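You operate a simulated robot arm through the tools that you are given. There is no shell and no other tool. Be economical: measure what you need, move in short steps, check, and stop when the job is done.

You run a simulated two-armed robot. Do the job below in one go: nothing can be reset, and whatever is moved stays where it is left.

JOB
Wipe up the spill on the teal table with the grey cloth and put it back.

It is judged by the outcome, as a careful person would: the job done as asked, and still so three seconds after it is handed in. It fails if anything else is knocked over, pushed out of place, dropped, spilled or broken. Flat cloth is picked up by pressing the open fingertips on it (5 to 10 N) and closing them slowly along it; thin cloth reads only 2 to 8 mm in the jaws.

ROBOT AND FRAMES
Two 7-joint arms with two-finger parallel grippers on one trunk, on a base that drives. Base frame: it is fixed to the floor where the robot stands at the start and does not move with it; the origin is under the middle of the robot, x ahead of it, y to its left, z up; the surface under the hand at the start is at about z = 0.8. Lengths are in m, angles in degrees, forces in N, time in s.
The left shoulder is at the start at [0.07, 0.177, 1.128], the right one opposite. With the tool pointing down near the work surface each hand reaches from about 0.28 to 0.72 m from the robot's upright axis, wherever it stands, measured 20 degrees to its own side. Payload 3.43 kg a hand.
The tool frame of a hand sits at the grasp point between the pads (the TCP): z along the fingers, y along the line on which they close. The tips reach 0.03 m beyond it. The gripper opens to 0.094 m. The fingers are 0.028 m wide and 0.01 m thick; the gripper's body (0.05 by 0.096 m) begins 0.055 m behind the TCP.
Orientation is that of the tool frame in the base frame, as a unit quaternion [w, x, y, z]. With the fingers straight down and closing along the base's y, the tool's x points along the base's -x, its y along +y and its z along -z.

CONTROLS
- The arms move only by the tool apply_moves. It takes "left_moves", "right_moves" or both (then of equal length, played together; a hand with none holds still); each is a list of rows, each a list of 6 numbers: the shift along the tool's x, y, z in units of 50 mm (1.0 is 50 mm), then the turn, a rotation vector about the tool's x, y, z in units of 4 degrees (1.0 is 4 degrees). In form: [[tx, ty, tz, rx, ry, rz], ...]. A call has 1 to 20 rows; each row shifts and turns the commanded pose from where the row before left it, along the tool's axes as they then stand. "left_gripper" and "right_gripper" are, for a hand that has rows, the opening in per cent of the stroke, from 0 (shut) to 100 (fully open), set as the call begins (left out, the last holds). A call with a number of a shift or a turn outside -1 to 1 is refused whole. Rows are played at 5 a second. More than 0.05 m and 8.6 degrees between two rows, or a gripper value outside its range, and nothing of the call is played. A pose out of reach is approached as far as the arm can. The call stops where the force on the tool passes 40 N (or 10 N more than at its start, if that is more) or the arm is blocked; 0.2 s more then pass. The fingers move at their own pace (about 0.153 m/s each) and stop on an object; they squeeze with about 32 N. The grip force told is the motor's: it shows also when the fingers shut on nothing. Time passes only in rows, and 0.2 s behind the last, so rows that do not move let the fingers close. It gives the time, the measured TCP pose, the force on the tool (base axes), the opening and the grip force at its end, in the units of the frame above (readings bear some noise), with the torque about the TCP (base axes, N m) and any sound that the robot's microphone picked up.
- Cameras (640 x 400 px; columns grow to the right, rows downward): "scene" is now at [0.1276, -0.0184, 1.445]; the picture's right is [-0.32, -0.95, 0.00], its down [-0.60, 0.21, -0.77] and it looks along [0.73, -0.25, -0.64] (base axes); focal length 284 px, centre (320, 200). "left" rides on the left gripper at [0.076, -0.014, -0.102] in its tool frame; the picture's right is [0.18, 0.98, 0.00], its down [-0.75, 0.14, -0.64] and it looks along [-0.63, 0.12, 0.77] (tool axes); focal length 243 px, centre (320, 200). "right" rides on the right gripper at [0.076, 0.014, -0.102] in its tool frame; the picture's right is [-0.18, 0.98, 0.00], its down [-0.75, -0.14, -0.64] and it looks along [-0.63, -0.12, 0.77] (tool axes); focal length 243 px, centre (320, 200). There is no depth. A picture from a camera that has moved, and an enlarged one, comes with that camera's place and axes in the base frame and with its lens. The place of the scene camera against the robot may be out by one fixed shift of up to 0.012 m in any direction.
- get_image(camera): a new picture of that camera. It takes no simulated time.
- lift_body(by): slides the trunk up (or, below 0, down) by that many m; the arms and the scene camera ride with it, the base frame stays. It gives what a move gives, with no picture.
- drive_base(legs): drives the robot by 1 to 6 legs, each [ahead, turn to the left] in m and degrees, along the robot's own axes; the way and the turn of a leg run together, so that a leg with both is an arc; at most 1.5 m and 180 degrees a leg. The arms and the cameras ride along, it lands a little off, and it stops where it bumps. It gives what a move gives.
- head_to(pan, tilt): turns the head with the scene camera to pan (to the left, within 86 degrees either way) and tilt (down, from -29 to 69), counted from straight ahead of the robot. It gives what a move gives.
- inspect(camera, box): a new picture of the part [left, top, right, bottom] of that camera's present view, enlarged. It takes no simulated time.
- finish_job(): hands the job in; it is judged then, once.

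Work in short steps. Places have to be worked out from the pictures, the camera data and where the tool is seen: move nearer, look again, correct. Check each grasp and each placing, and mend what went wrong. You have 120 turns and 92 pictures in all, those below and enlarged ones among them. Open the grippers and draw the arms clear of the work before you hand the job in, unless the task says otherwise; then end with one line.

The tools are called after ">>>" by a JSON object that holds its "op" and its "data". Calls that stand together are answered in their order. apply_moves: Moves the arms, as the interface text tells. Its arguments: {"type":"object","properties":{"left_moves":{"type":"array","items":{"type":"array","items":{"type":"number"}}},"left_gripper":{"type":"number"},"right_moves":{"type":"array","items":{"type":"array","items":{"type":"number"}}},"right_gripper":{"type":"number"}},"required":[]} The other tools are called the same way: lift_body (by) slides the trunk up or down; drive_base (legs) drives the base; head_to (pan, tilt) turns the head that bears the scene camera; get_image (camera) takes a picture; inspect (camera, box) takes an enlarged picture of a part of a camera's view; finish_job () hands the job in.

At the start:

```text
clock: 0.0
left_tcp_pos: [0.5866, 0.0125, 1.0426]
left_tool_rot: [0.001, 0.001, 1.0, 0.0]
left_ft_force: [0.2, 0.1, 0.0]
left_wrist_torque: [0.0, 0.01, 0.0]
left_width: 0.0943
left_grasp_force: 0.0
right_tcp_pos: [0.3503, -0.3436, 1.0134]
right_tool_rot: [0.0, 0.0, 1.0, 0.0]
right_ft_force: [0.8, 0.1, 0.0]
right_wrist_torque: [-0.01, 0.01, 0.02]
right_width: 0.0938
right_grasp_force: 0.1
trunk travel left (down, up): [-0.708, 0.132]
robot x, y, heading: [0.0008, -0.0028, 0.2]
head pan, tilt: [-18.8, 39.5]
```

scene: 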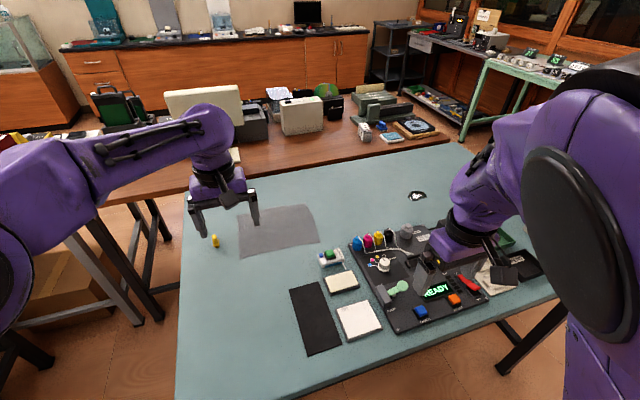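
right: 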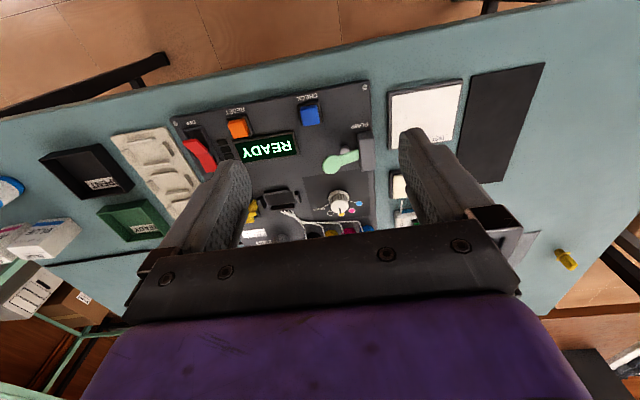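
left: 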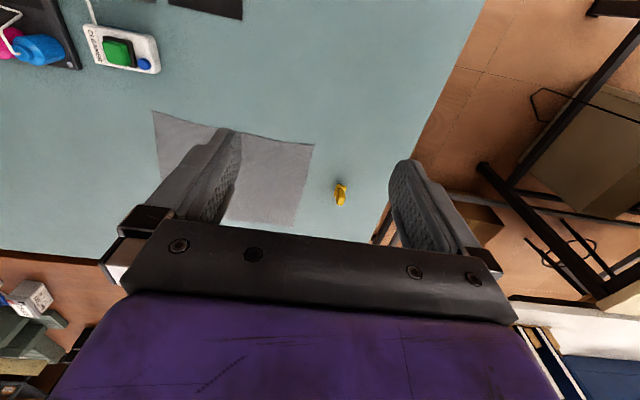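

The grey cloth lies flat near the left hand; the spill may be the dark spot near (417,195). I enlarge both areas.

>>> {"op": "inspect", "data": {"camera": "scene", "box": [370, 160, 470, 222]}}

>>> {"op": "inspect", "data": {"camera": "scene", "box": [180, 180, 400, 318]}}

```text
6.40 times, centred on (420, 191) of scene
camera zoom: at [0.1276, -0.0184, 1.445], right [-0.32, -0.95, 0.0], down [-0.6, 0.21, -0.77], along [0.73, -0.25, -0.64], focal length 1818 px, centre (-320, 258)
```

zoom: 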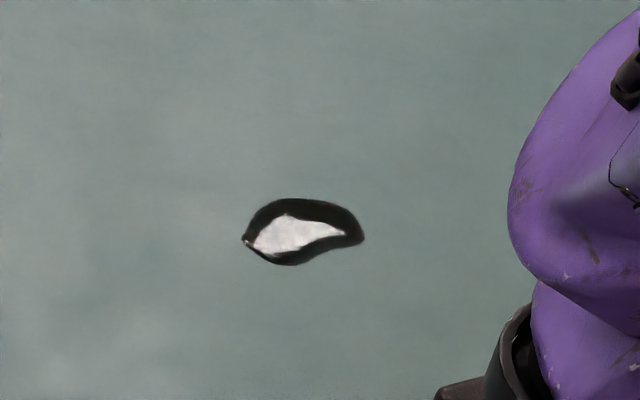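

```text
2.90 times, centred on (290, 249) of scene
camera zoom: at [0.1276, -0.0184, 1.445], right [-0.32, -0.95, 0.0], down [-0.6, 0.21, -0.77], along [0.73, -0.25, -0.64], focal length 823 px, centre (407, 58)
```

zoom: 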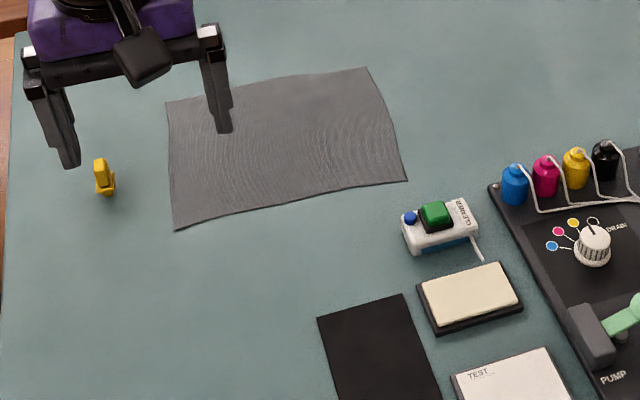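

The spill is about (0.77, -0.61) and the cloth spans roughly x 0.68–0.87, y -0.21–0.03. Both are far out, so I look down to see how much room there is between base and table, and to the right.

>>> {"op": "head_to", "data": {"pan": 0, "tilt": 69}}

>>> {"op": "get_image", "data": {"camera": "scene"}}

>>> {"op": "head_to", "data": {"pan": -60, "tilt": 40}}

>>> {"op": "get_image", "data": {"camera": "scene"}}

```text
clock: 0.9
left_tcp_pos: [0.5879, 0.0131, 1.0438]
left_tool_rot: [-0.001, 0.001, 1.0, 0.0]
left_ft_force: [-0.4, 1.0, 0.2]
left_wrist_torque: [0.02, -0.02, 0.0]
left_width: 0.094
left_grasp_force: 0.0
right_tcp_pos: [0.3491, -0.3429, 1.0148]
right_tool_rot: [0.0, 0.0, 1.0, 0.0]
right_ft_force: [0.1, -0.7, 0.3]
right_wrist_torque: [0.02, 0.0, -0.01]
right_width: 0.0942
right_grasp_force: 0.1
trunk travel left (down, up): [-0.708, 0.132]
robot x, y, heading: [0.0017, 0.002, 0.1]
head pan, tilt: [0.0, 68.8]
```

```text
86 pictures are left
camera scene: at [0.1028, 0.009, 1.4082], right [0.0, -1.0, 0.0], down [-0.93, 0.0, -0.36], along [0.36, 0.0, -0.93], focal length 284 px, centre (320, 200)
```

scene: 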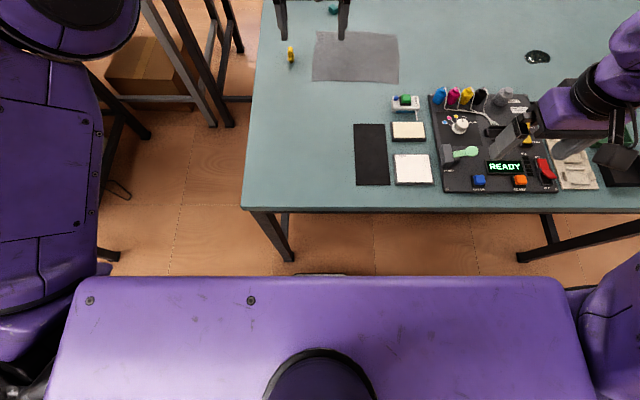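

```text
clock: 2.2
left_tcp_pos: [0.5862, 0.0124, 1.0432]
left_tool_rot: [0.0, 0.0, 1.0, 0.0]
left_ft_force: [0.0, -0.1, 0.5]
left_wrist_torque: [0.01, -0.05, 0.04]
left_width: 0.094
left_grasp_force: 0.0
right_tcp_pos: [0.3487, -0.3421, 1.0145]
right_tool_rot: [0.0, 0.0, 1.0, 0.001]
right_ft_force: [-0.2, -0.6, 0.4]
right_wrist_torque: [0.01, -0.03, 0.01]
right_width: 0.0941
right_grasp_force: 0.0
trunk travel left (down, up): [-0.708, 0.132]
robot x, y, heading: [0.0007, -0.0019, -0.2]
head pan, tilt: [-60.0, 40.0]
```

```text
85 pictures are left
camera scene: at [0.0894, -0.0645, 1.4443], right [-0.87, -0.5, 0.0], down [-0.32, 0.56, -0.77], along [0.38, -0.66, -0.64], focal length 284 px, centre (320, 200)
```

scene: 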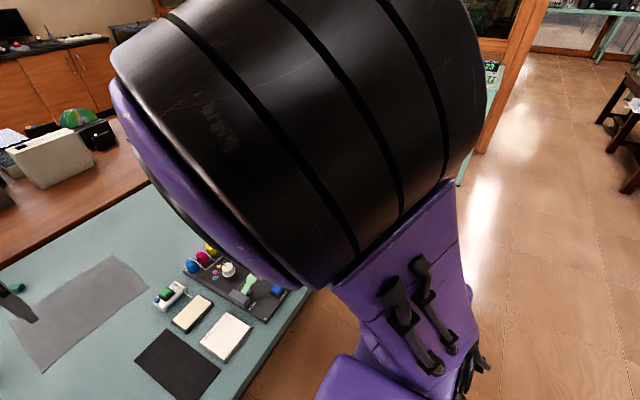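

Table near edge is x≈0.31 with legs at the corners, so I can shift right along it and then close in. I back a little, turn right, advance, turn back.

>>> {"op": "drive_base", "data": {"legs": [[-0.12, 0], [0, -75], [0.34, 0], [0, 75]]}}

>>> {"op": "head_to", "data": {"pan": 0, "tilt": 60}}

>>> {"op": "get_image", "data": {"camera": "scene"}}

```text
clock: 11.8
left_tcp_pos: [0.5507, -0.3233, 1.044]
left_tool_rot: [0.0, 0.009, 1.0, 0.001]
left_ft_force: [0.7, 0.4, -0.3]
left_wrist_torque: [-0.03, 0.01, -0.02]
left_width: 0.0941
left_grasp_force: 0.1
right_tcp_pos: [0.3077, -0.6739, 1.0163]
right_tool_rot: [0.0, 0.007, 1.0, 0.0]
right_ft_force: [0.5, -0.1, -0.5]
right_wrist_torque: [0.0, 0.01, 0.0]
right_width: 0.094
right_grasp_force: 0.0
trunk travel left (down, up): [-0.708, 0.132]
robot x, y, heading: [-0.0364, -0.3259, -0.9]
head pan, tilt: [-60.0, 40.0]
```

```text
clock: 13.1
left_tcp_pos: [0.5521, -0.3235, 1.043]
left_tool_rot: [-0.001, 0.009, 1.0, 0.0]
left_ft_force: [0.8, 1.0, 0.5]
left_wrist_torque: [-0.03, 0.01, -0.02]
left_width: 0.0941
left_grasp_force: 0.0
right_tcp_pos: [0.3068, -0.6755, 1.0134]
right_tool_rot: [0.0, 0.009, 1.0, 0.0]
right_ft_force: [-0.2, 0.4, 0.0]
right_wrist_torque: [0.01, -0.02, 0.02]
right_width: 0.0939
right_grasp_force: 0.0
trunk travel left (down, up): [-0.708, 0.132]
robot x, y, heading: [-0.0347, -0.3273, -1.1]
head pan, tilt: [0.0, 60.0]
```

```text
84 pictures are left
camera scene: at [0.0777, -0.3193, 1.4176], right [-0.02, -1.0, 0.0], down [-0.87, 0.02, -0.5], along [0.5, -0.01, -0.87], focal length 284 px, centre (320, 200)
```

scene: 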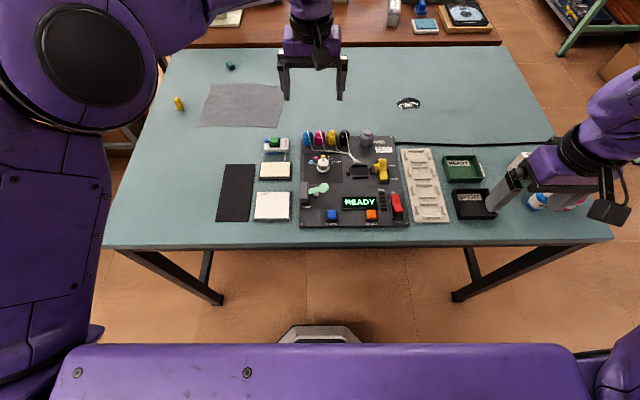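

Clear view now: spill at centre, a cable at x≈0.66 behind the panel, and free space under the table. I drive ahead 0.14.

>>> {"op": "drive_base", "data": {"legs": [[0.145, 1]]}}

>>> {"op": "get_image", "data": {"camera": "scene"}}

```text
clock: 14.4
left_tcp_pos: [0.6943, -0.3155, 1.0444]
left_tool_rot: [0.001, 0.0, 1.0, 0.001]
left_ft_force: [-0.1, -0.1, -0.6]
left_wrist_torque: [0.0, -0.02, 0.0]
left_width: 0.0941
left_grasp_force: 0.1
right_tcp_pos: [0.4562, -0.6702, 1.0144]
right_tool_rot: [0.001, 0.0, 1.0, 0.0]
right_ft_force: [-0.2, -0.2, -0.6]
right_wrist_torque: [0.06, -0.03, -0.01]
right_width: 0.094
right_grasp_force: 0.0
trunk travel left (down, up): [-0.708, 0.132]
robot x, y, heading: [0.1111, -0.3272, -0.0]
head pan, tilt: [0.0, 60.0]
```

```text
83 pictures are left
camera scene: at [0.2209, -0.3186, 1.4178], right [0.0, -1.0, 0.0], down [-0.87, 0.0, -0.5], along [0.5, 0.0, -0.87], focal length 284 px, centre (320, 200)
```

scene: 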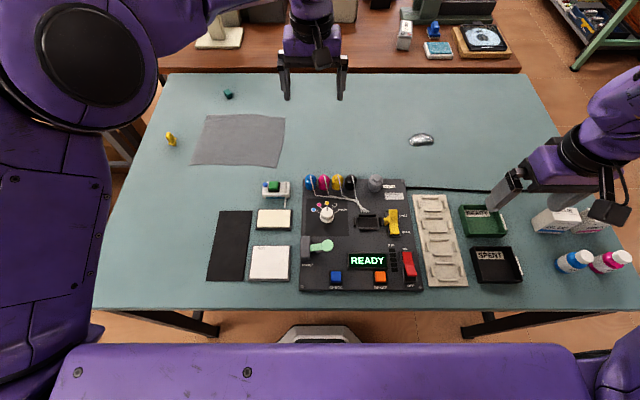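

Let me look at the spill closely and refine its place.

>>> {"op": "inspect", "data": {"camera": "scene", "box": [380, 110, 460, 160]}}

>>> {"op": "inspect", "data": {"camera": "scene", "box": [160, 90, 320, 190]}}

```text
8.00 times, centred on (420, 135) of scene
camera zoom: at [0.2209, -0.3186, 1.4178], right [0.0, -1.0, 0.0], down [-0.87, 0.0, -0.5], along [0.5, 0.0, -0.87], focal length 2272 px, centre (-480, 720)
```

zoom: 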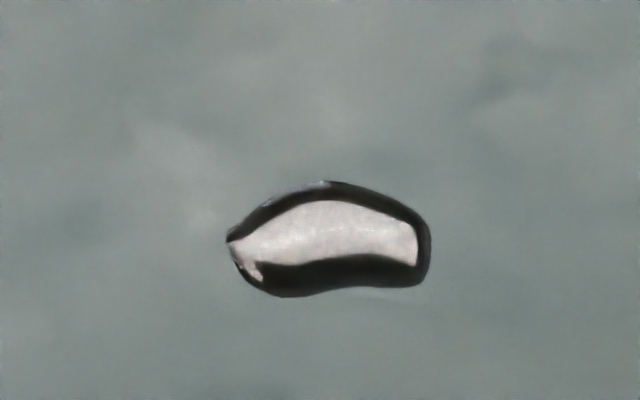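

```text
4.00 times, centred on (240, 140) of scene
camera zoom: at [0.2209, -0.3186, 1.4178], right [0.0, -1.0, 0.0], down [-0.87, 0.0, -0.5], along [0.5, 0.0, -0.87], focal length 1136 px, centre (640, 440)
```

zoom: 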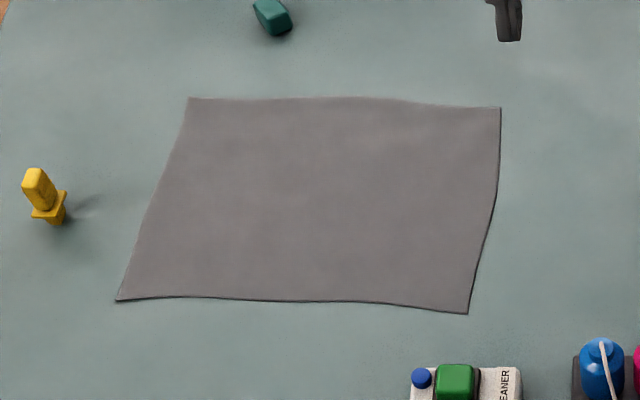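

Spill centre ≈ (0.774, -0.606), about 55×72 mm; cloth centre ≈ (0.775, -0.09), 0.19×0.235. I test whether the left hand reaches above the spill from here.

>>> {"op": "apply_moves", "data": {"left_moves": [[-0.267, -0.95, 0, 0, 0, 0], [-0.267, -0.95, 0, 0, 0, 0], [-0.267, -0.95, 0, 0, 0, 0], [-0.267, -0.95, 0, 0, 0, 0], [-0.267, -0.95, 0, 0, 0, 0], [-0.267, -0.95, 0, 0, 0, 0], [0, 0, 0, 0, 0, 0], [0, 0, 0.8, 0, 0, 0], [0, 0, 0.8, 0, 0, 0], [0, 0, 0, 0, 0, 0]]}}

>>> {"op": "get_image", "data": {"camera": "left"}}

>>> {"op": "get_image", "data": {"camera": "scene"}}

```text
clock: 16.6
left_tcp_pos: [0.7162, -0.3886, 0.9614]
left_tool_rot: [0.0, 0.0, 1.0, 0.0]
left_ft_force: [0.0, -0.9, 0.9]
left_wrist_torque: [-0.01, -0.01, 0.02]
left_width: 0.0939
left_grasp_force: 0.0
left hand out of reach, approached as far as the arm can: row 2, 3, 4, 5, 6
right_tcp_pos: [0.4573, -0.6708, 1.0145]
right_tool_rot: [0.0, 0.0, 1.0, 0.0]
right_ft_force: [0.4, -0.9, 0.9]
right_wrist_torque: [-0.02, -0.01, 0.02]
right_width: 0.0939
right_grasp_force: 0.1
trunk travel left (down, up): [-0.708, 0.132]
robot x, y, heading: [0.1081, -0.3303, -0.1]
head pan, tilt: [0.0, 60.0]
```

```text
80 pictures are left
camera left: at [0.6397, -0.4031, 1.0644], right [-0.18, 0.98, 0.0], down [0.75, 0.14, 0.64], along [0.63, 0.12, -0.77], focal length 243 px, centre (320, 200)
```

left: 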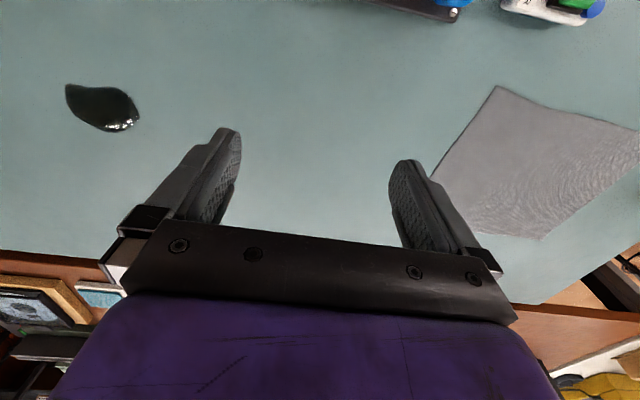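

```text
79 pictures are left
camera scene: at [0.222, -0.3186, 1.4176], right [0.0, -1.0, 0.0], down [-0.87, 0.0, -0.5], along [0.5, 0.0, -0.87], focal length 284 px, centre (320, 200)
```

scene: 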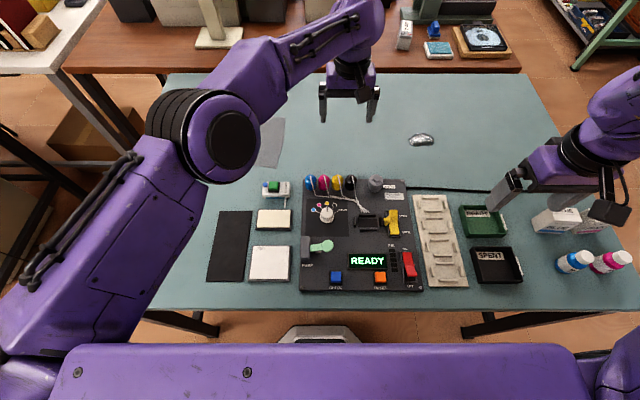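

Left reach from its shoulder is about 0.59 m, so I'll shift the robot right again so the left hand reaches both cloth and spill. First draw the left hand in and raise the right one.

>>> {"op": "apply_moves", "data": {"left_moves": [[0.4, 0.4, -0.5, 0, 0, 0], [0.4, 0.4, -0.5, 0, 0, 0], [0.4, 0.4, -0.5, 0, 0, 0], [0.4, 0.4, -0.5, 0, 0, 0]], "right_moves": [[0.3, 0.3, -0.8, 0, 0, 0], [0.3, 0.3, -0.8, 0, 0, 0], [0.3, 0.3, -0.8, 0, 0, 0], [0, 0, 0, 0, 0, 0]]}}

```text
clock: 17.6
left_tcp_pos: [0.6333, -0.3078, 1.0633]
left_tool_rot: [0.001, 0.0, 1.0, 0.0]
left_ft_force: [0.0, 0.5, 0.8]
left_wrist_torque: [0.01, -0.01, 0.03]
left_width: 0.0936
left_grasp_force: 0.0
right_tcp_pos: [0.4826, -0.6917, 1.0933]
right_tool_rot: [0.003, 0.001, 1.0, 0.006]
right_ft_force: [-0.6, 0.4, -0.2]
right_wrist_torque: [0.0, 0.02, 0.03]
right_width: 0.0941
right_grasp_force: 0.0
right hand out of reach, approached as far as the arm can: row 1, 2, 3
trunk travel left (down, up): [-0.708, 0.132]
robot x, y, heading: [0.1088, -0.326, -0.0]
head pan, tilt: [0.0, 60.0]
```

Both hands are fine. I drive: back, turn right, advance, turn back.

>>> {"op": "drive_base", "data": {"legs": [[-0.2, 0], [0, -75], [0.28, 0], [0, 75]]}}

>>> {"op": "get_image", "data": {"camera": "scene"}}

```text
clock: 27.2
left_tcp_pos: [0.5069, -0.5804, 1.0627]
left_tool_rot: [-0.001, 0.004, 1.0, 0.0]
left_ft_force: [0.5, -0.1, 0.6]
left_wrist_torque: [-0.01, -0.01, 0.0]
left_width: 0.094
left_grasp_force: 0.0
right_tcp_pos: [0.3509, -0.9642, 1.091]
right_tool_rot: [-0.001, 0.006, 1.0, 0.009]
right_ft_force: [0.8, -0.4, 0.2]
right_wrist_torque: [-0.03, 0.03, 0.0]
right_width: 0.094
right_grasp_force: 0.0
trunk travel left (down, up): [-0.708, 0.132]
robot x, y, heading: [-0.0214, -0.5972, -0.5]
head pan, tilt: [0.0, 60.0]
```

```text
78 pictures are left
camera scene: at [0.0934, -0.5879, 1.4176], right [-0.01, -1.0, 0.0], down [-0.87, 0.01, -0.5], along [0.5, 0.0, -0.87], focal length 284 px, centre (320, 200)
```

scene: 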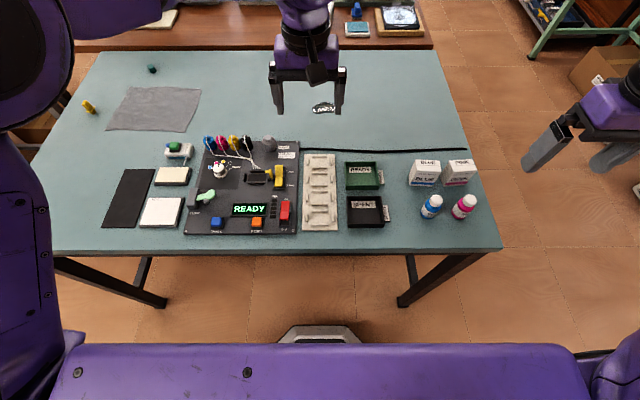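

The right leg foot is at y≈-0.99, x≈0.34; base at y=-0.6 should pass beside it. I drive ahead 0.17.

>>> {"op": "drive_base", "data": {"legs": [[0.165, 0.5]]}}

>>> {"op": "get_image", "data": {"camera": "scene"}}

```text
clock: 28.7
left_tcp_pos: [0.6684, -0.5752, 1.0637]
left_tool_rot: [0.0, 0.0, 1.0, 0.0]
left_ft_force: [-0.3, 0.0, 0.7]
left_wrist_torque: [0.02, 0.0, -0.02]
left_width: 0.0939
left_grasp_force: 0.1
right_tcp_pos: [0.5172, -0.962, 1.0915]
right_tool_rot: [0.0, 0.002, 1.0, 0.01]
right_ft_force: [0.3, -0.5, 0.2]
right_wrist_torque: [0.01, -0.01, -0.02]
right_width: 0.094
right_grasp_force: 0.1
trunk travel left (down, up): [-0.708, 0.132]
robot x, y, heading: [0.1459, -0.5944, 0.2]
head pan, tilt: [0.0, 60.0]
```

```text
77 pictures are left
camera scene: at [0.2553, -0.5874, 1.4178], right [0.0, -1.0, 0.0], down [-0.87, 0.0, -0.5], along [0.5, 0.0, -0.87], focal length 284 px, centre (320, 200)
```

scene: 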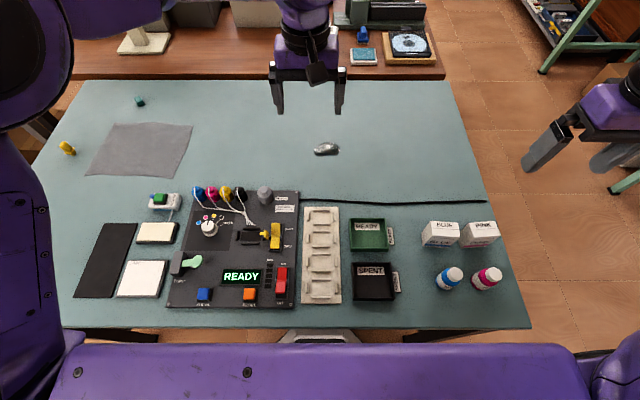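

Positioned. I move the left hand over the cloth's right part (0.75, -0.15), still high.

>>> {"op": "apply_moves", "data": {"left_moves": [[-0.18, 0.944, 0.1, 0, 0, 0], [-0.18, 0.944, 0.1, 0, 0, 0], [-0.18, 0.944, 0.1, 0, 0, 0], [-0.18, 0.944, 0.1, 0, 0, 0], [-0.18, 0.944, 0.1, 0, 0, 0], [-0.18, 0.944, 0.1, 0, 0, 0], [-0.18, 0.944, 0.1, 0, 0, 0], [-0.18, 0.944, 0.1, 0, 0, 0], [-0.18, 0.944, 0.1, 0, 0, 0], [0, 0, 0, 0, 0, 0]], "left_gripper": 80}}

>>> {"op": "get_image", "data": {"camera": "left"}}

>>> {"op": "get_image", "data": {"camera": "scene"}}

```text
clock: 30.9
left_tcp_pos: [0.7512, -0.1524, 1.0179]
left_tool_rot: [0.0, 0.0, 1.0, 0.0]
left_ft_force: [-0.2, 0.9, 0.9]
left_wrist_torque: [0.0, -0.03, 0.0]
left_width: 0.0754
left_grasp_force: 0.1
right_tcp_pos: [0.5169, -0.962, 1.0915]
right_tool_rot: [0.0, 0.002, 1.0, 0.01]
right_ft_force: [0.3, -0.3, -0.6]
right_wrist_torque: [0.01, -0.02, -0.02]
right_width: 0.094
right_grasp_force: 0.1
trunk travel left (down, up): [-0.708, 0.132]
robot x, y, heading: [0.1413, -0.5981, 0.1]
head pan, tilt: [0.0, 60.0]
```

```text
76 pictures are left
camera left: at [0.6743, -0.1671, 1.1205], right [-0.18, 0.98, 0.0], down [0.75, 0.14, 0.64], along [0.63, 0.12, -0.77], focal length 243 px, centre (320, 200)
```

left: 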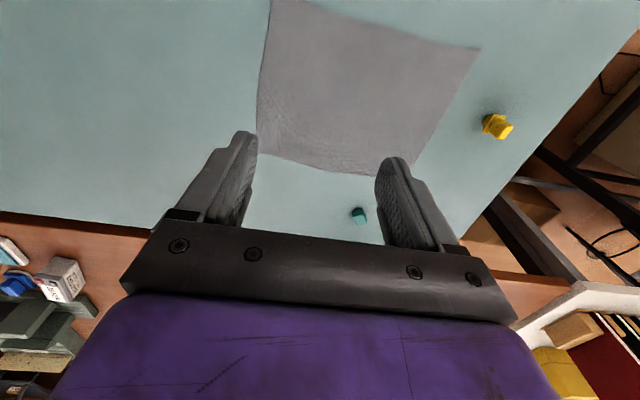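

```text
75 pictures are left
camera scene: at [0.2565, -0.5883, 1.4176], right [0.0, -1.0, 0.0], down [-0.87, 0.0, -0.5], along [0.5, 0.0, -0.87], focal length 284 px, centre (320, 200)
```

scene: 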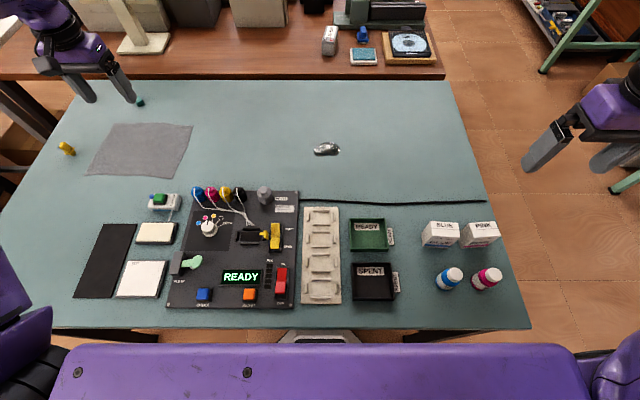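

Cloth right edge at y≈-0.215; fingertips at about y -0.19 and -0.11, x 0.75, over cloth. I descend to just above it.

>>> {"op": "apply_moves", "data": {"left_moves": [[0, 0, 0.8, 0, 0, 0], [0, 0, 0.8, 0, 0, 0], [0, 0, 0.8, 0, 0, 0], [0, 0, 0.6, 0, 0, 0], [0, 0, 0.1, 0, 0, 0], [0, 0, 0.1, 0, 0, 0], [0, 0, 0, 0, 0, 0]]}}

>>> {"op": "get_image", "data": {"camera": "left"}}

```text
clock: 32.5
left_tcp_pos: [0.7515, -0.1518, 0.8568]
left_tool_rot: [0.001, 0.0, 1.0, -0.001]
left_ft_force: [-1.3, 0.3, 0.6]
left_wrist_torque: [0.04, 0.04, -0.03]
left_width: 0.0753
left_grasp_force: 0.1
right_tcp_pos: [0.5183, -0.9607, 1.0913]
right_tool_rot: [0.001, 0.001, 1.0, 0.01]
right_ft_force: [0.2, 0.6, 0.2]
right_wrist_torque: [0.0, 0.0, 0.02]
right_width: 0.0942
right_grasp_force: 0.1
trunk travel left (down, up): [-0.708, 0.132]
robot x, y, heading: [0.1441, -0.5937, 0.3]
head pan, tilt: [0.0, 60.0]
```

```text
74 pictures are left
camera left: at [0.6746, -0.1665, 0.9596], right [-0.18, 0.98, 0.0], down [0.75, 0.14, 0.64], along [0.63, 0.12, -0.77], focal length 243 px, centre (320, 200)
```

left: 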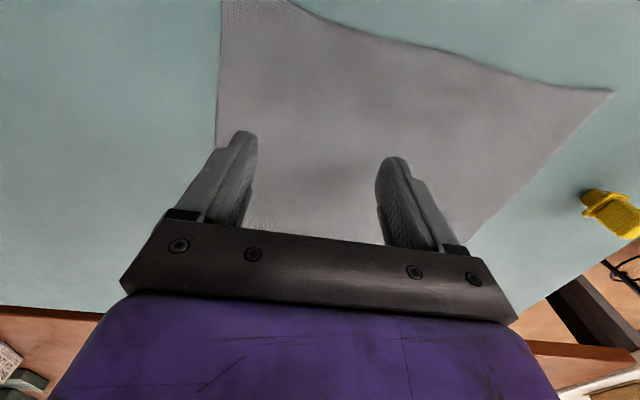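

Tips are over the cloth. I descend in 4 mm steps, watching force.

>>> {"op": "apply_moves", "data": {"left_moves": [[0, 0, 0.08, 0, 0, 0], [0, 0, 0.08, 0, 0, 0], [0, 0, 0.08, 0, 0, 0], [0, 0, 0.08, 0, 0, 0], [0, 0, 0.08, 0, 0, 0], [0, 0, 0.06, 0, 0, 0], [0, 0, 0, 0, 0, 0]]}}

```text
clock: 34.1
left_tcp_pos: [0.7503, -0.1514, 0.8338]
left_tool_rot: [0.0, 0.0, 1.0, 0.0]
left_ft_force: [0.2, 0.7, 0.6]
left_wrist_torque: [-0.02, 0.02, 0.02]
left_width: 0.0752
left_grasp_force: 0.0
right_tcp_pos: [0.5181, -0.9613, 1.0909]
right_tool_rot: [0.0, 0.002, 1.0, 0.01]
right_ft_force: [-0.6, -0.1, -0.1]
right_wrist_torque: [0.01, 0.0, 0.02]
right_width: 0.0938
right_grasp_force: 0.1
trunk travel left (down, up): [-0.708, 0.132]
robot x, y, heading: [0.144, -0.5971, 0.1]
head pan, tilt: [0.0, 60.0]
```

No contact yet; a few more 2 mm steps.

>>> {"op": "apply_moves", "data": {"left_moves": [[0, 0, 0.04, 0, 0, 0], [0, 0, 0.04, 0, 0, 0], [0, 0, 0, 0, 0, 0]]}}

```text
clock: 34.9
left_tcp_pos: [0.7503, -0.1515, 0.8301]
left_tool_rot: [0.001, 0.0, 1.0, 0.0]
left_ft_force: [-0.3, 1.3, 6.6]
left_wrist_torque: [-0.01, 0.05, 0.0]
left_width: 0.0751
left_grasp_force: 0.1
right_tcp_pos: [0.5179, -0.9605, 1.0908]
right_tool_rot: [0.0, 0.002, 1.0, 0.009]
right_ft_force: [0.2, -0.4, -0.4]
right_wrist_torque: [0.01, -0.03, -0.04]
right_width: 0.094
right_grasp_force: 0.0
trunk travel left (down, up): [-0.708, 0.132]
robot x, y, heading: [0.1448, -0.5959, 0.2]
head pan, tilt: [0.0, 60.0]
```

Contact at 6.6 N, in the wanted range. I close the fingers stepwise.

>>> {"op": "apply_moves", "data": {"left_moves": [[0, 0, 0, 0, 0, 0]], "left_gripper": 65}}

>>> {"op": "apply_moves", "data": {"left_moves": [[0, 0, 0, 0, 0, 0]], "left_gripper": 50}}

>>> {"op": "get_image", "data": {"camera": "left"}}

```text
clock: 35.3
left_tcp_pos: [0.7505, -0.1519, 0.8319]
left_tool_rot: [0.002, 0.0, 1.0, 0.0]
left_ft_force: [1.0, 0.2, 8.5]
left_wrist_torque: [-0.06, -0.01, 0.0]
left_width: 0.061
left_grasp_force: 0.1
right_tcp_pos: [0.5171, -0.9615, 1.0905]
right_tool_rot: [0.0, 0.002, 1.0, 0.011]
right_ft_force: [0.0, -0.3, 0.2]
right_wrist_torque: [0.0, 0.0, 0.0]
right_width: 0.0939
right_grasp_force: 0.1
trunk travel left (down, up): [-0.708, 0.132]
robot x, y, heading: [0.1445, -0.5952, -0.2]
head pan, tilt: [0.0, 60.0]
```

```text
clock: 35.7
left_tcp_pos: [0.75, -0.1525, 0.8307]
left_tool_rot: [0.0, 0.0, 1.0, 0.0]
left_ft_force: [0.5, -0.2, 8.6]
left_wrist_torque: [-0.06, 0.02, 0.02]
left_width: 0.0466
left_grasp_force: 0.1
right_tcp_pos: [0.5177, -0.9616, 1.0913]
right_tool_rot: [-0.001, 0.002, 1.0, 0.01]
right_ft_force: [-0.6, -0.1, -0.5]
right_wrist_torque: [0.02, 0.01, -0.02]
right_width: 0.0941
right_grasp_force: 0.1
trunk travel left (down, up): [-0.708, 0.132]
robot x, y, heading: [0.1485, -0.5957, 0.0]
head pan, tilt: [0.0, 60.0]
```

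```text
73 pictures are left
camera left: at [0.6738, -0.1672, 0.9336], right [-0.18, 0.98, 0.0], down [0.75, 0.14, 0.64], along [0.63, 0.12, -0.77], focal length 243 px, centre (320, 200)
```

left: 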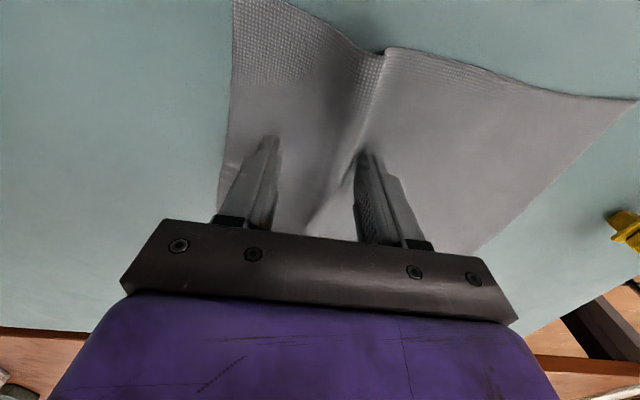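

A fold is forming well between the fingers. I keep closing.

>>> {"op": "apply_moves", "data": {"left_moves": [[0, 0, 0, 0, 0, 0]], "left_gripper": 35}}

>>> {"op": "apply_moves", "data": {"left_moves": [[0, 0, 0, 0, 0, 0]], "left_gripper": 20}}

>>> {"op": "apply_moves", "data": {"left_moves": [[0, 0, 0, 0, 0, 0], [0, 0, 0, 0, 0, 0]], "left_gripper": 0}}

>>> {"op": "get_image", "data": {"camera": "left"}}

```text
clock: 36.1
left_tcp_pos: [0.7498, -0.1522, 0.8302]
left_tool_rot: [0.001, 0.0, 1.0, 0.0]
left_ft_force: [0.6, -0.2, 8.4]
left_wrist_torque: [-0.02, 0.05, -0.03]
left_width: 0.0325
left_grasp_force: 0.0
right_tcp_pos: [0.518, -0.9621, 1.0916]
right_tool_rot: [0.0, 0.001, 1.0, 0.01]
right_ft_force: [0.5, 0.7, 0.4]
right_wrist_torque: [0.01, -0.01, -0.01]
right_width: 0.0937
right_grasp_force: 0.0
trunk travel left (down, up): [-0.708, 0.132]
robot x, y, heading: [0.1461, -0.5986, 0.2]
head pan, tilt: [0.0, 60.0]
```

```text
clock: 36.5
left_tcp_pos: [0.7505, -0.1522, 0.8315]
left_tool_rot: [0.001, 0.0, 1.0, 0.0]
left_ft_force: [0.4, 0.2, 8.7]
left_wrist_torque: [-0.01, 0.01, -0.02]
left_width: 0.018
left_grasp_force: 0.0
right_tcp_pos: [0.5169, -0.9616, 1.0908]
right_tool_rot: [0.0, 0.002, 1.0, 0.011]
right_ft_force: [-0.2, 0.1, 0.4]
right_wrist_torque: [0.05, 0.03, 0.02]
right_width: 0.094
right_grasp_force: 0.1
trunk travel left (down, up): [-0.708, 0.132]
robot x, y, heading: [0.1446, -0.5955, 0.1]
head pan, tilt: [0.0, 60.0]
```

```text
clock: 37.1
left_tcp_pos: [0.7497, -0.1516, 0.8319]
left_tool_rot: [0.001, 0.0, 1.0, 0.0]
left_ft_force: [-0.6, -0.8, 8.9]
left_wrist_torque: [-0.02, 0.01, -0.02]
left_width: 0.0058
left_grasp_force: 31.8
right_tcp_pos: [0.5168, -0.9626, 1.0918]
right_tool_rot: [0.0, 0.002, 1.0, 0.01]
right_ft_force: [-0.7, -0.3, -0.5]
right_wrist_torque: [0.0, 0.01, 0.01]
right_width: 0.0941
right_grasp_force: 0.1
trunk travel left (down, up): [-0.708, 0.132]
robot x, y, heading: [0.1433, -0.5915, 0.0]
head pan, tilt: [0.0, 60.0]
```

```text
72 pictures are left
camera left: at [0.6737, -0.1673, 0.9336], right [-0.18, 0.98, 0.0], down [0.75, 0.14, 0.64], along [0.63, 0.12, -0.77], focal length 243 px, centre (320, 200)
```

left: 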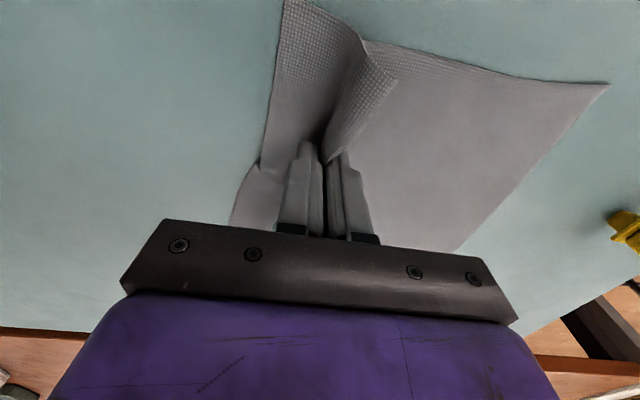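

Grip holds 5.8 mm of cloth at 32 N. I lift 6 cm and carry it right toward y≈-0.5, trailing.

>>> {"op": "apply_moves", "data": {"left_moves": [[0, 0, -0.6, 0, 0, 0], [0, 0, -0.6, 0, 0, 0], [0, -0.6, -0.1, 0, 0, 0], [0, -0.6, -0.1, 0, 0, 0], [0, -0.6, 0, 0, 0, 0], [0, 0, 0, 0, 0, 0]]}}

>>> {"op": "get_image", "data": {"camera": "left"}}

>>> {"op": "get_image", "data": {"camera": "scene"}}

```text
clock: 38.5
left_tcp_pos: [0.7511, -0.2403, 0.9009]
left_tool_rot: [-0.001, -0.001, 1.0, -0.001]
left_ft_force: [0.3, -0.3, -0.2]
left_wrist_torque: [0.02, 0.02, -0.01]
left_width: 0.0059
left_grasp_force: 30.8
right_tcp_pos: [0.5182, -0.9612, 1.0913]
right_tool_rot: [-0.001, 0.002, 1.0, 0.011]
right_ft_force: [0.5, -0.3, -0.1]
right_wrist_torque: [0.0, 0.03, 0.0]
right_width: 0.0942
right_grasp_force: 0.0
trunk travel left (down, up): [-0.708, 0.132]
robot x, y, heading: [0.1394, -0.5978, 0.2]
head pan, tilt: [0.0, 60.0]
```

```text
71 pictures are left
camera left: at [0.6748, -0.2559, 1.0031], right [-0.19, 0.98, 0.0], down [0.75, 0.14, 0.64], along [0.63, 0.12, -0.77], focal length 243 px, centre (320, 200)
```

left: 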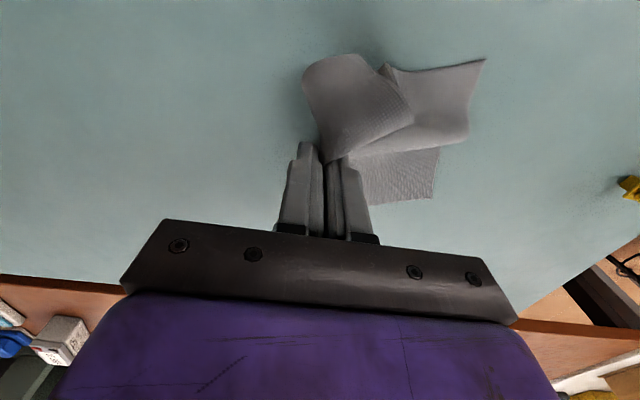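

```text
70 pictures are left
camera scene: at [0.2573, -0.5865, 1.4175], right [0.0, -1.0, 0.0], down [-0.87, 0.0, -0.5], along [0.5, 0.0, -0.87], focal length 284 px, centre (320, 200)
```

scene: 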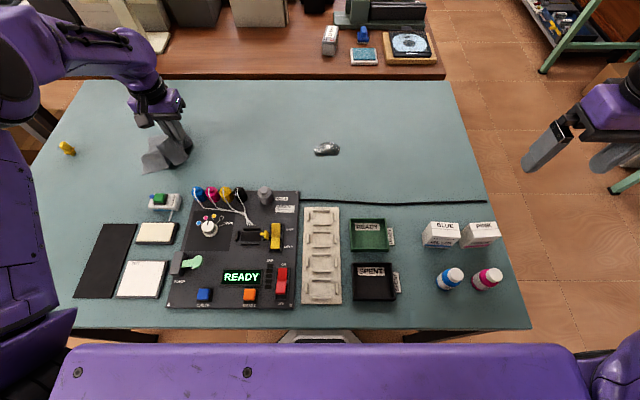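

Cloth follows well with the tail on the table. I carry on to y≈-0.52.

>>> {"op": "apply_moves", "data": {"left_moves": [[-0.05, -0.8, 0, 0, 0, 0], [-0.05, -0.8, 0, 0, 0, 0], [-0.05, -0.8, 0, 0, 0, 0], [-0.05, -0.8, 0, 0, 0, 0], [0, -0.8, 0.1, 0, 0, 0], [0, -0.8, 0.3, 0, 0, 0], [0, -0.8, 0.3, 0, 0, 0], [0, 0, 0, 0, 0, 0]]}}

>>> {"op": "get_image", "data": {"camera": "left"}}

>>> {"op": "get_image", "data": {"camera": "scene"}}

```text
clock: 40.3
left_tcp_pos: [0.762, -0.5207, 0.8648]
left_tool_rot: [0.0, -0.001, 1.0, -0.001]
left_ft_force: [0.1, 0.0, 0.5]
left_wrist_torque: [0.0, 0.01, 0.03]
left_width: 0.0058
left_grasp_force: 31.7
right_tcp_pos: [0.5182, -0.9605, 1.0912]
right_tool_rot: [0.0, 0.001, 1.0, 0.01]
right_ft_force: [-1.2, 0.0, 0.4]
right_wrist_torque: [-0.01, -0.01, 0.01]
right_width: 0.0942
right_grasp_force: 0.0
trunk travel left (down, up): [-0.708, 0.132]
robot x, y, heading: [0.1464, -0.5961, 0.1]
head pan, tilt: [0.0, 60.0]
```

```text
69 pictures are left
camera left: at [0.6845, -0.536, 0.9679], right [-0.18, 0.98, 0.0], down [0.75, 0.14, 0.64], along [0.63, 0.12, -0.77], focal length 243 px, centre (320, 200)
```

left: 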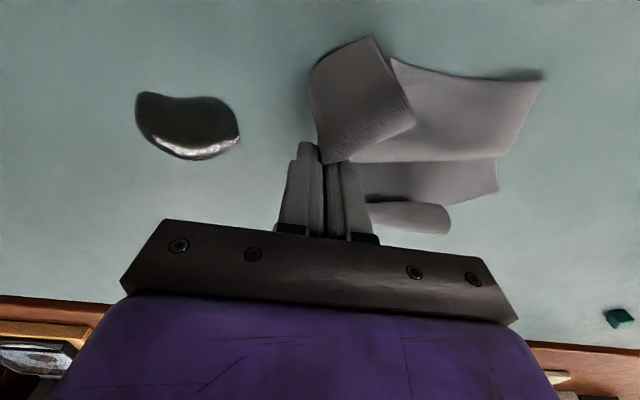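

```text
68 pictures are left
camera scene: at [0.2567, -0.5863, 1.4176], right [0.0, -1.0, 0.0], down [-0.87, 0.0, -0.5], along [0.5, 0.0, -0.87], focal length 284 px, centre (320, 200)
```

scene: 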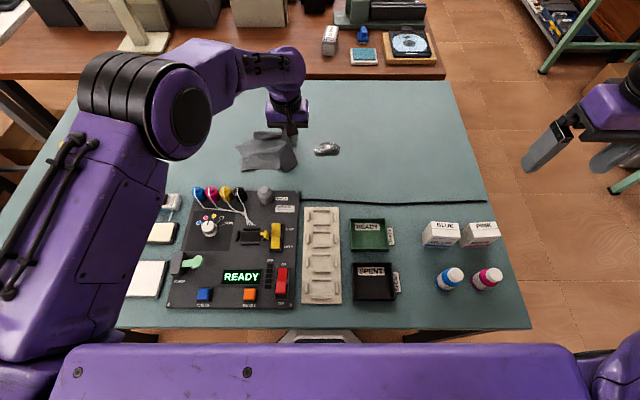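

Spill confirmed at (0.772, -0.61). I lower to light contact and sweep across it to y≈-0.66.

>>> {"op": "apply_moves", "data": {"left_moves": [[0, -0.2, 0.3, 0, 0, 0], [0, -0.2, 0.3, 0, 0, 0], [0, -0.4, 0.03, 0, 0, 0], [0, -0.4, 0, 0, 0, 0], [0, -0.4, 0, 0, 0, 0], [0, -0.4, 0, 0, 0, 0], [0, -0.4, 0, 0, 0, 0], [0, -0.4, 0, 0, 0, 0], [0, 0, 0, 0, 0, 0]]}}

>>> {"op": "get_image", "data": {"camera": "left"}}

>>> {"op": "get_image", "data": {"camera": "scene"}}

```text
clock: 42.3
left_tcp_pos: [0.7488, -0.6406, 0.8376]
left_tool_rot: [0.002, 0.004, 1.0, 0.0]
left_ft_force: [-0.3, -0.7, -0.2]
left_wrist_torque: [0.01, 0.03, -0.02]
left_width: 0.0057
left_grasp_force: 32.7
left hand out of reach, approached as far as the arm can: row 7, 8
right_tcp_pos: [0.5182, -0.9613, 1.0911]
right_tool_rot: [0.0, 0.002, 1.0, 0.01]
right_ft_force: [0.9, 0.4, 0.9]
right_wrist_torque: [0.01, -0.01, 0.02]
right_width: 0.0942
right_grasp_force: 0.0
trunk travel left (down, up): [-0.708, 0.132]
robot x, y, heading: [0.1428, -0.5933, -0.1]
head pan, tilt: [0.0, 60.0]
```

```text
67 pictures are left
camera left: at [0.6725, -0.6562, 0.9398], right [-0.17, 0.98, 0.0], down [0.75, 0.14, 0.64], along [0.63, 0.11, -0.77], focal length 243 px, centre (320, 200)
```

left: 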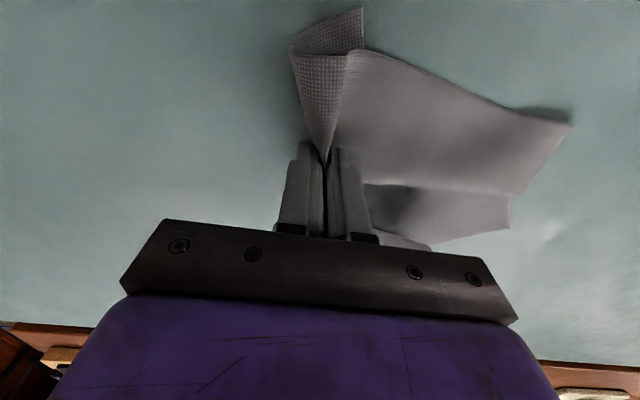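

```text
66 pictures are left
camera scene: at [0.2571, -0.5875, 1.4176], right [0.0, -1.0, 0.0], down [-0.87, 0.0, -0.5], along [0.5, 0.0, -0.87], focal length 284 px, centre (320, 200)
```

scene: 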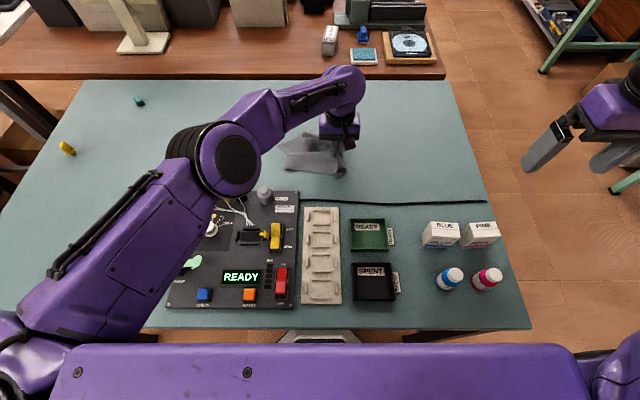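

Cloth now covers the spill area. I press down and rub back and forth across it.

>>> {"op": "apply_moves", "data": {"left_moves": [[0, 0.3, 0.07, 0, 0, 0], [-0.1, 0.2, 0.06, 0, 0, 0], [-0.1, 0.2, 0, 0, 0, 0], [0, 0.2, 0, 0, 0, 0], [0, 0.2, 0, 0, 0, 0], [0, 0, 0, 0, 0, 0]]}}

>>> {"op": "get_image", "data": {"camera": "left"}}

```text
clock: 43.7
left_tcp_pos: [0.7604, -0.5869, 0.833]
left_tool_rot: [0.003, 0.0, 1.0, 0.0]
left_ft_force: [0.5, -4.1, 9.4]
left_wrist_torque: [-0.11, 0.05, 0.04]
left_width: 0.0059
left_grasp_force: 32.4
right_tcp_pos: [0.5172, -0.9605, 1.0912]
right_tool_rot: [0.0, 0.001, 1.0, 0.01]
right_ft_force: [0.4, -1.5, 0.4]
right_wrist_torque: [0.01, -0.01, -0.01]
right_width: 0.094
right_grasp_force: 0.0
trunk travel left (down, up): [-0.708, 0.132]
robot x, y, heading: [0.1467, -0.5917, 0.0]
head pan, tilt: [0.0, 60.0]
```

```text
65 pictures are left
camera left: at [0.6821, -0.6022, 0.9343], right [-0.18, 0.98, 0.0], down [0.75, 0.14, 0.64], along [0.63, 0.12, -0.77], focal length 243 px, centre (320, 200)
```

left: 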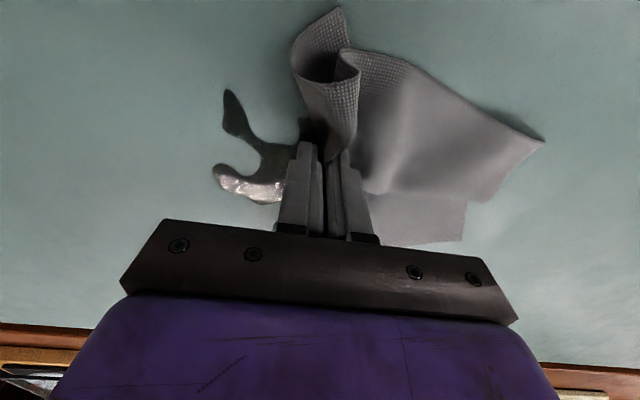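

The rubbing works—the pressed strip is gone. Remains lie at x 0.73–0.80, y -0.60 to -0.65. I lift a little, tilt the tool outward 20° for reach and move to beyond the far part.

>>> {"op": "apply_moves", "data": {"left_moves": [[0, 0, -0.4, 0, 0, 0], [0, 0, -0.1, 0, -1, 0], [0, 0, 0, 0, -1, 0], [0, 0, 0, 0, -1, 0], [0, 0, 0, 0, -1, 0], [0, -0.5, 0, 0, -1, 0], [0, -0.5, 0, 0, 0, 0], [-0.25, -0.5, 0.09, 0, 0, 0], [-0.25, 0, 0.09, 0, 0, 0], [0, 0, 0, 0, 0, 0]]}}

>>> {"op": "get_image", "data": {"camera": "left"}}

```text
clock: 45.9
left_tcp_pos: [0.7867, -0.662, 0.8561]
left_tool_rot: [0.174, 0.0, 0.985, 0.001]
left_ft_force: [-0.1, 0.6, 0.1]
left_wrist_torque: [0.02, 0.04, 0.0]
left_width: 0.0056
left_grasp_force: 32.3
right_tcp_pos: [0.5181, -0.9609, 1.0908]
right_tool_rot: [0.0, 0.002, 1.0, 0.009]
right_ft_force: [-0.2, 1.0, 0.7]
right_wrist_torque: [0.01, 0.01, -0.02]
right_width: 0.0942
right_grasp_force: 0.0
trunk travel left (down, up): [-0.708, 0.132]
robot x, y, heading: [0.142, -0.596, 0.3]
head pan, tilt: [0.0, 60.0]
```

```text
64 pictures are left
camera left: at [0.6799, -0.6768, 0.9269], right [-0.17, 0.98, -0.06], down [0.49, 0.14, 0.86], along [0.86, 0.12, -0.5], focal length 243 px, centre (320, 200)
```

left: 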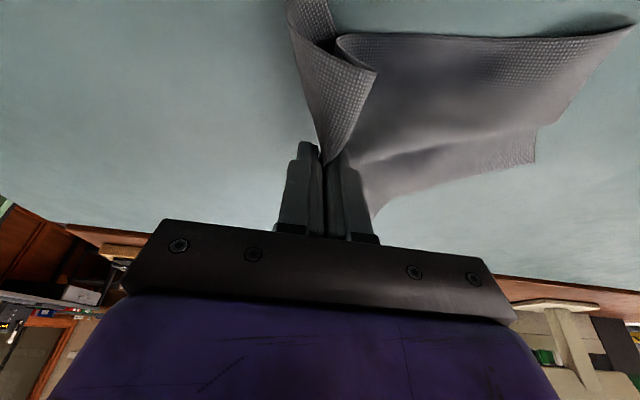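

I lower to contact on the far strip and wipe towards +y.

>>> {"op": "apply_moves", "data": {"left_moves": [[0.08, 0, 0.21, 0, 0, 0], [0.07, 0, 0.2, 0, 0, 0], [0, 0.25, 0, 0, 0, 0], [0, 0.25, 0, 0, 0, 0], [0, 0.25, 0, 0, 0, 0], [0, 0.25, 0, 0, 0, 0], [0, 0.25, 0, 0, 0, 0], [0, 0.25, 0, 0, 0, 0], [0, 0, 0, 0, 0, 0]]}}

>>> {"op": "get_image", "data": {"camera": "left"}}

```text
clock: 47.9
left_tcp_pos: [0.7875, -0.5878, 0.8344]
left_tool_rot: [0.175, -0.001, 0.985, 0.001]
left_ft_force: [3.0, 3.0, 6.0]
left_wrist_torque: [-0.05, 0.0, -0.01]
left_width: 0.0056
left_grasp_force: 31.5
right_tcp_pos: [0.5165, -0.9611, 1.0911]
right_tool_rot: [0.0, 0.002, 1.0, 0.011]
right_ft_force: [0.1, 0.3, 0.5]
right_wrist_torque: [0.01, 0.02, 0.03]
right_width: 0.0939
right_grasp_force: 0.0
trunk travel left (down, up): [-0.708, 0.132]
robot x, y, heading: [0.1444, -0.5973, 0.1]
head pan, tilt: [0.0, 60.0]
```

```text
63 pictures are left
camera left: at [0.6789, -0.6022, 0.9047], right [-0.17, 0.98, -0.06], down [0.49, 0.14, 0.86], along [0.86, 0.12, -0.5], focal length 243 px, centre (320, 200)
```

left: 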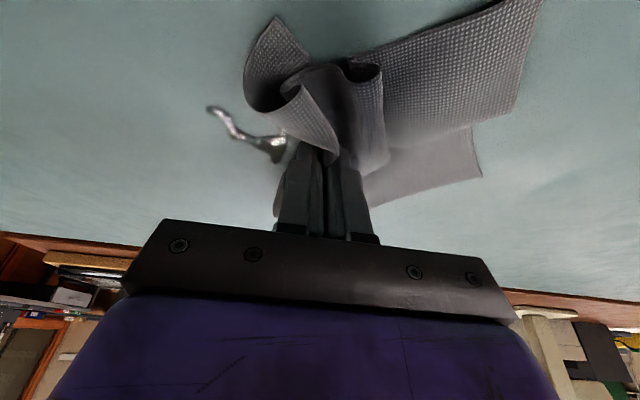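

Only a thin squiggle remains from about (0.78,-0.65) to (0.80,-0.615). I lift, go back to y≈-0.685 slightly farther out, press and wipe again.

>>> {"op": "apply_moves", "data": {"left_moves": [[-0.1, 0, -0.28, 0, 0, 0], [-0.05, -0.65, 0.02, 0, 0, 0], [-0.05, -0.65, 0.02, 0, 0, 0], [-0.05, -0.6, 0.02, 0, 0, 0], [0.1, 0, 0.28, 0, 0, 0], [0.01, 0, 0.02, 0, 0, 0], [0, 0.25, 0, 0, 0, 0], [0, 0.25, 0, 0, 0, 0], [0, 0.25, 0, 0, 0, 0], [0, 0.25, 0, 0, 0, 0], [0, 0.25, 0, 0, 0, 0], [0, 0.25, 0, 0, 0, 0], [0, 0.25, 0, 0, 0, 0], [0, 0.25, 0, 0, 0, 0], [0, 0, 0, 0, 0, 0]]}}

>>> {"op": "get_image", "data": {"camera": "left"}}

```text
clock: 51.1
left_tcp_pos: [0.7934, -0.5828, 0.8333]
left_tool_rot: [0.175, 0.001, 0.985, -0.001]
left_ft_force: [0.0, -2.9, 10.2]
left_wrist_torque: [-0.06, 0.02, 0.0]
left_width: 0.0054
left_grasp_force: 32.2
right_tcp_pos: [0.5173, -0.962, 1.0907]
right_tool_rot: [0.0, 0.002, 1.0, 0.01]
right_ft_force: [0.4, 0.9, -0.1]
right_wrist_torque: [-0.01, -0.01, -0.02]
right_width: 0.0941
right_grasp_force: 0.0
trunk travel left (down, up): [-0.708, 0.132]
robot x, y, heading: [0.1426, -0.5967, -0.1]
head pan, tilt: [0.0, 60.0]
```

```text
62 pictures are left
camera left: at [0.6869, -0.5974, 0.9041], right [-0.17, 0.98, -0.06], down [0.49, 0.14, 0.86], along [0.86, 0.12, -0.5], focal length 243 px, centre (320, 200)
```

left: 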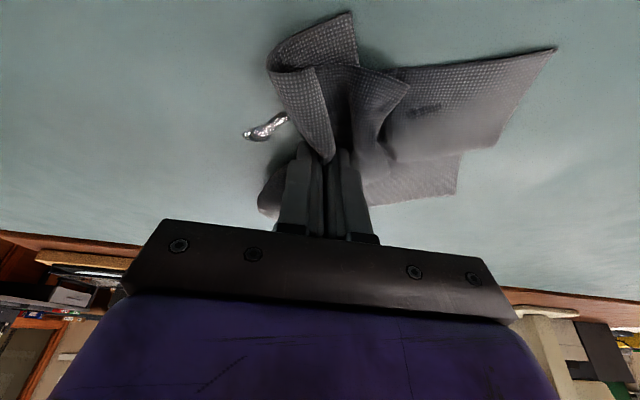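

A small bit remains near (0.785–0.795, -0.605 to -0.63). I wipe again about 15 mm nearer.

>>> {"op": "apply_moves", "data": {"left_moves": [[-0.1, 0, -0.28, 0, 0, 0], [0.14, -0.55, -0.05, 0, 0, 0], [0.14, -0.55, -0.05, 0, 0, 0], [0, -0.5, 0, 0, 0, 0], [0.1, 0, 0.28, 0, 0, 0], [0.01, 0, 0.01, 0, 0, 0], [0, 0.25, 0, 0, 0, 0], [0, 0.25, 0, 0, 0, 0], [0, 0.25, 0, 0, 0, 0], [0, 0.25, 0, 0, 0, 0], [0, 0.25, 0, 0, 0, 0], [0, 0.25, 0, 0, 0, 0], [0, 0.25, 0, 0, 0, 0], [0, 0.25, 0, 0, 0, 0], [0, 0, 0, 0, 0, 0]]}}

>>> {"op": "get_image", "data": {"camera": "left"}}

```text
clock: 54.3
left_tcp_pos: [0.7769, -0.5628, 0.8342]
left_tool_rot: [0.175, -0.001, 0.985, 0.0]
left_ft_force: [1.0, -6.6, 19.3]
left_wrist_torque: [-0.12, 0.01, -0.01]
left_width: 0.0052
left_grasp_force: 31.7
right_tcp_pos: [0.5156, -0.9633, 1.0914]
right_tool_rot: [0.001, 0.001, 1.0, 0.01]
right_ft_force: [0.2, 0.4, 0.9]
right_wrist_torque: [0.0, 0.0, 0.01]
right_width: 0.0942
right_grasp_force: 0.1
trunk travel left (down, up): [-0.708, 0.132]
robot x, y, heading: [0.1485, -0.5965, -0.1]
head pan, tilt: [0.0, 60.0]
```

```text
61 pictures are left
camera left: at [0.6698, -0.5778, 0.904], right [-0.17, 0.98, -0.06], down [0.49, 0.14, 0.86], along [0.86, 0.12, -0.5], focal length 243 px, centre (320, 200)
```

left: 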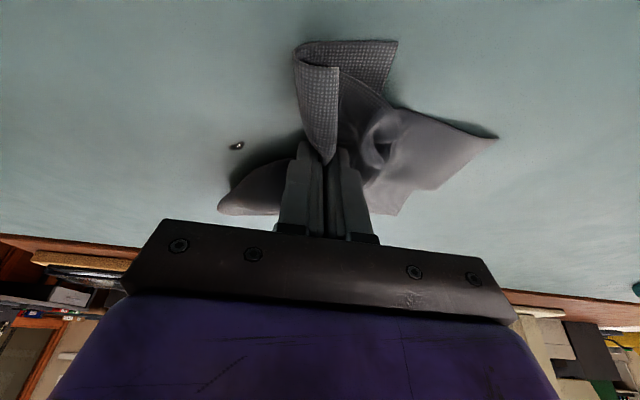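

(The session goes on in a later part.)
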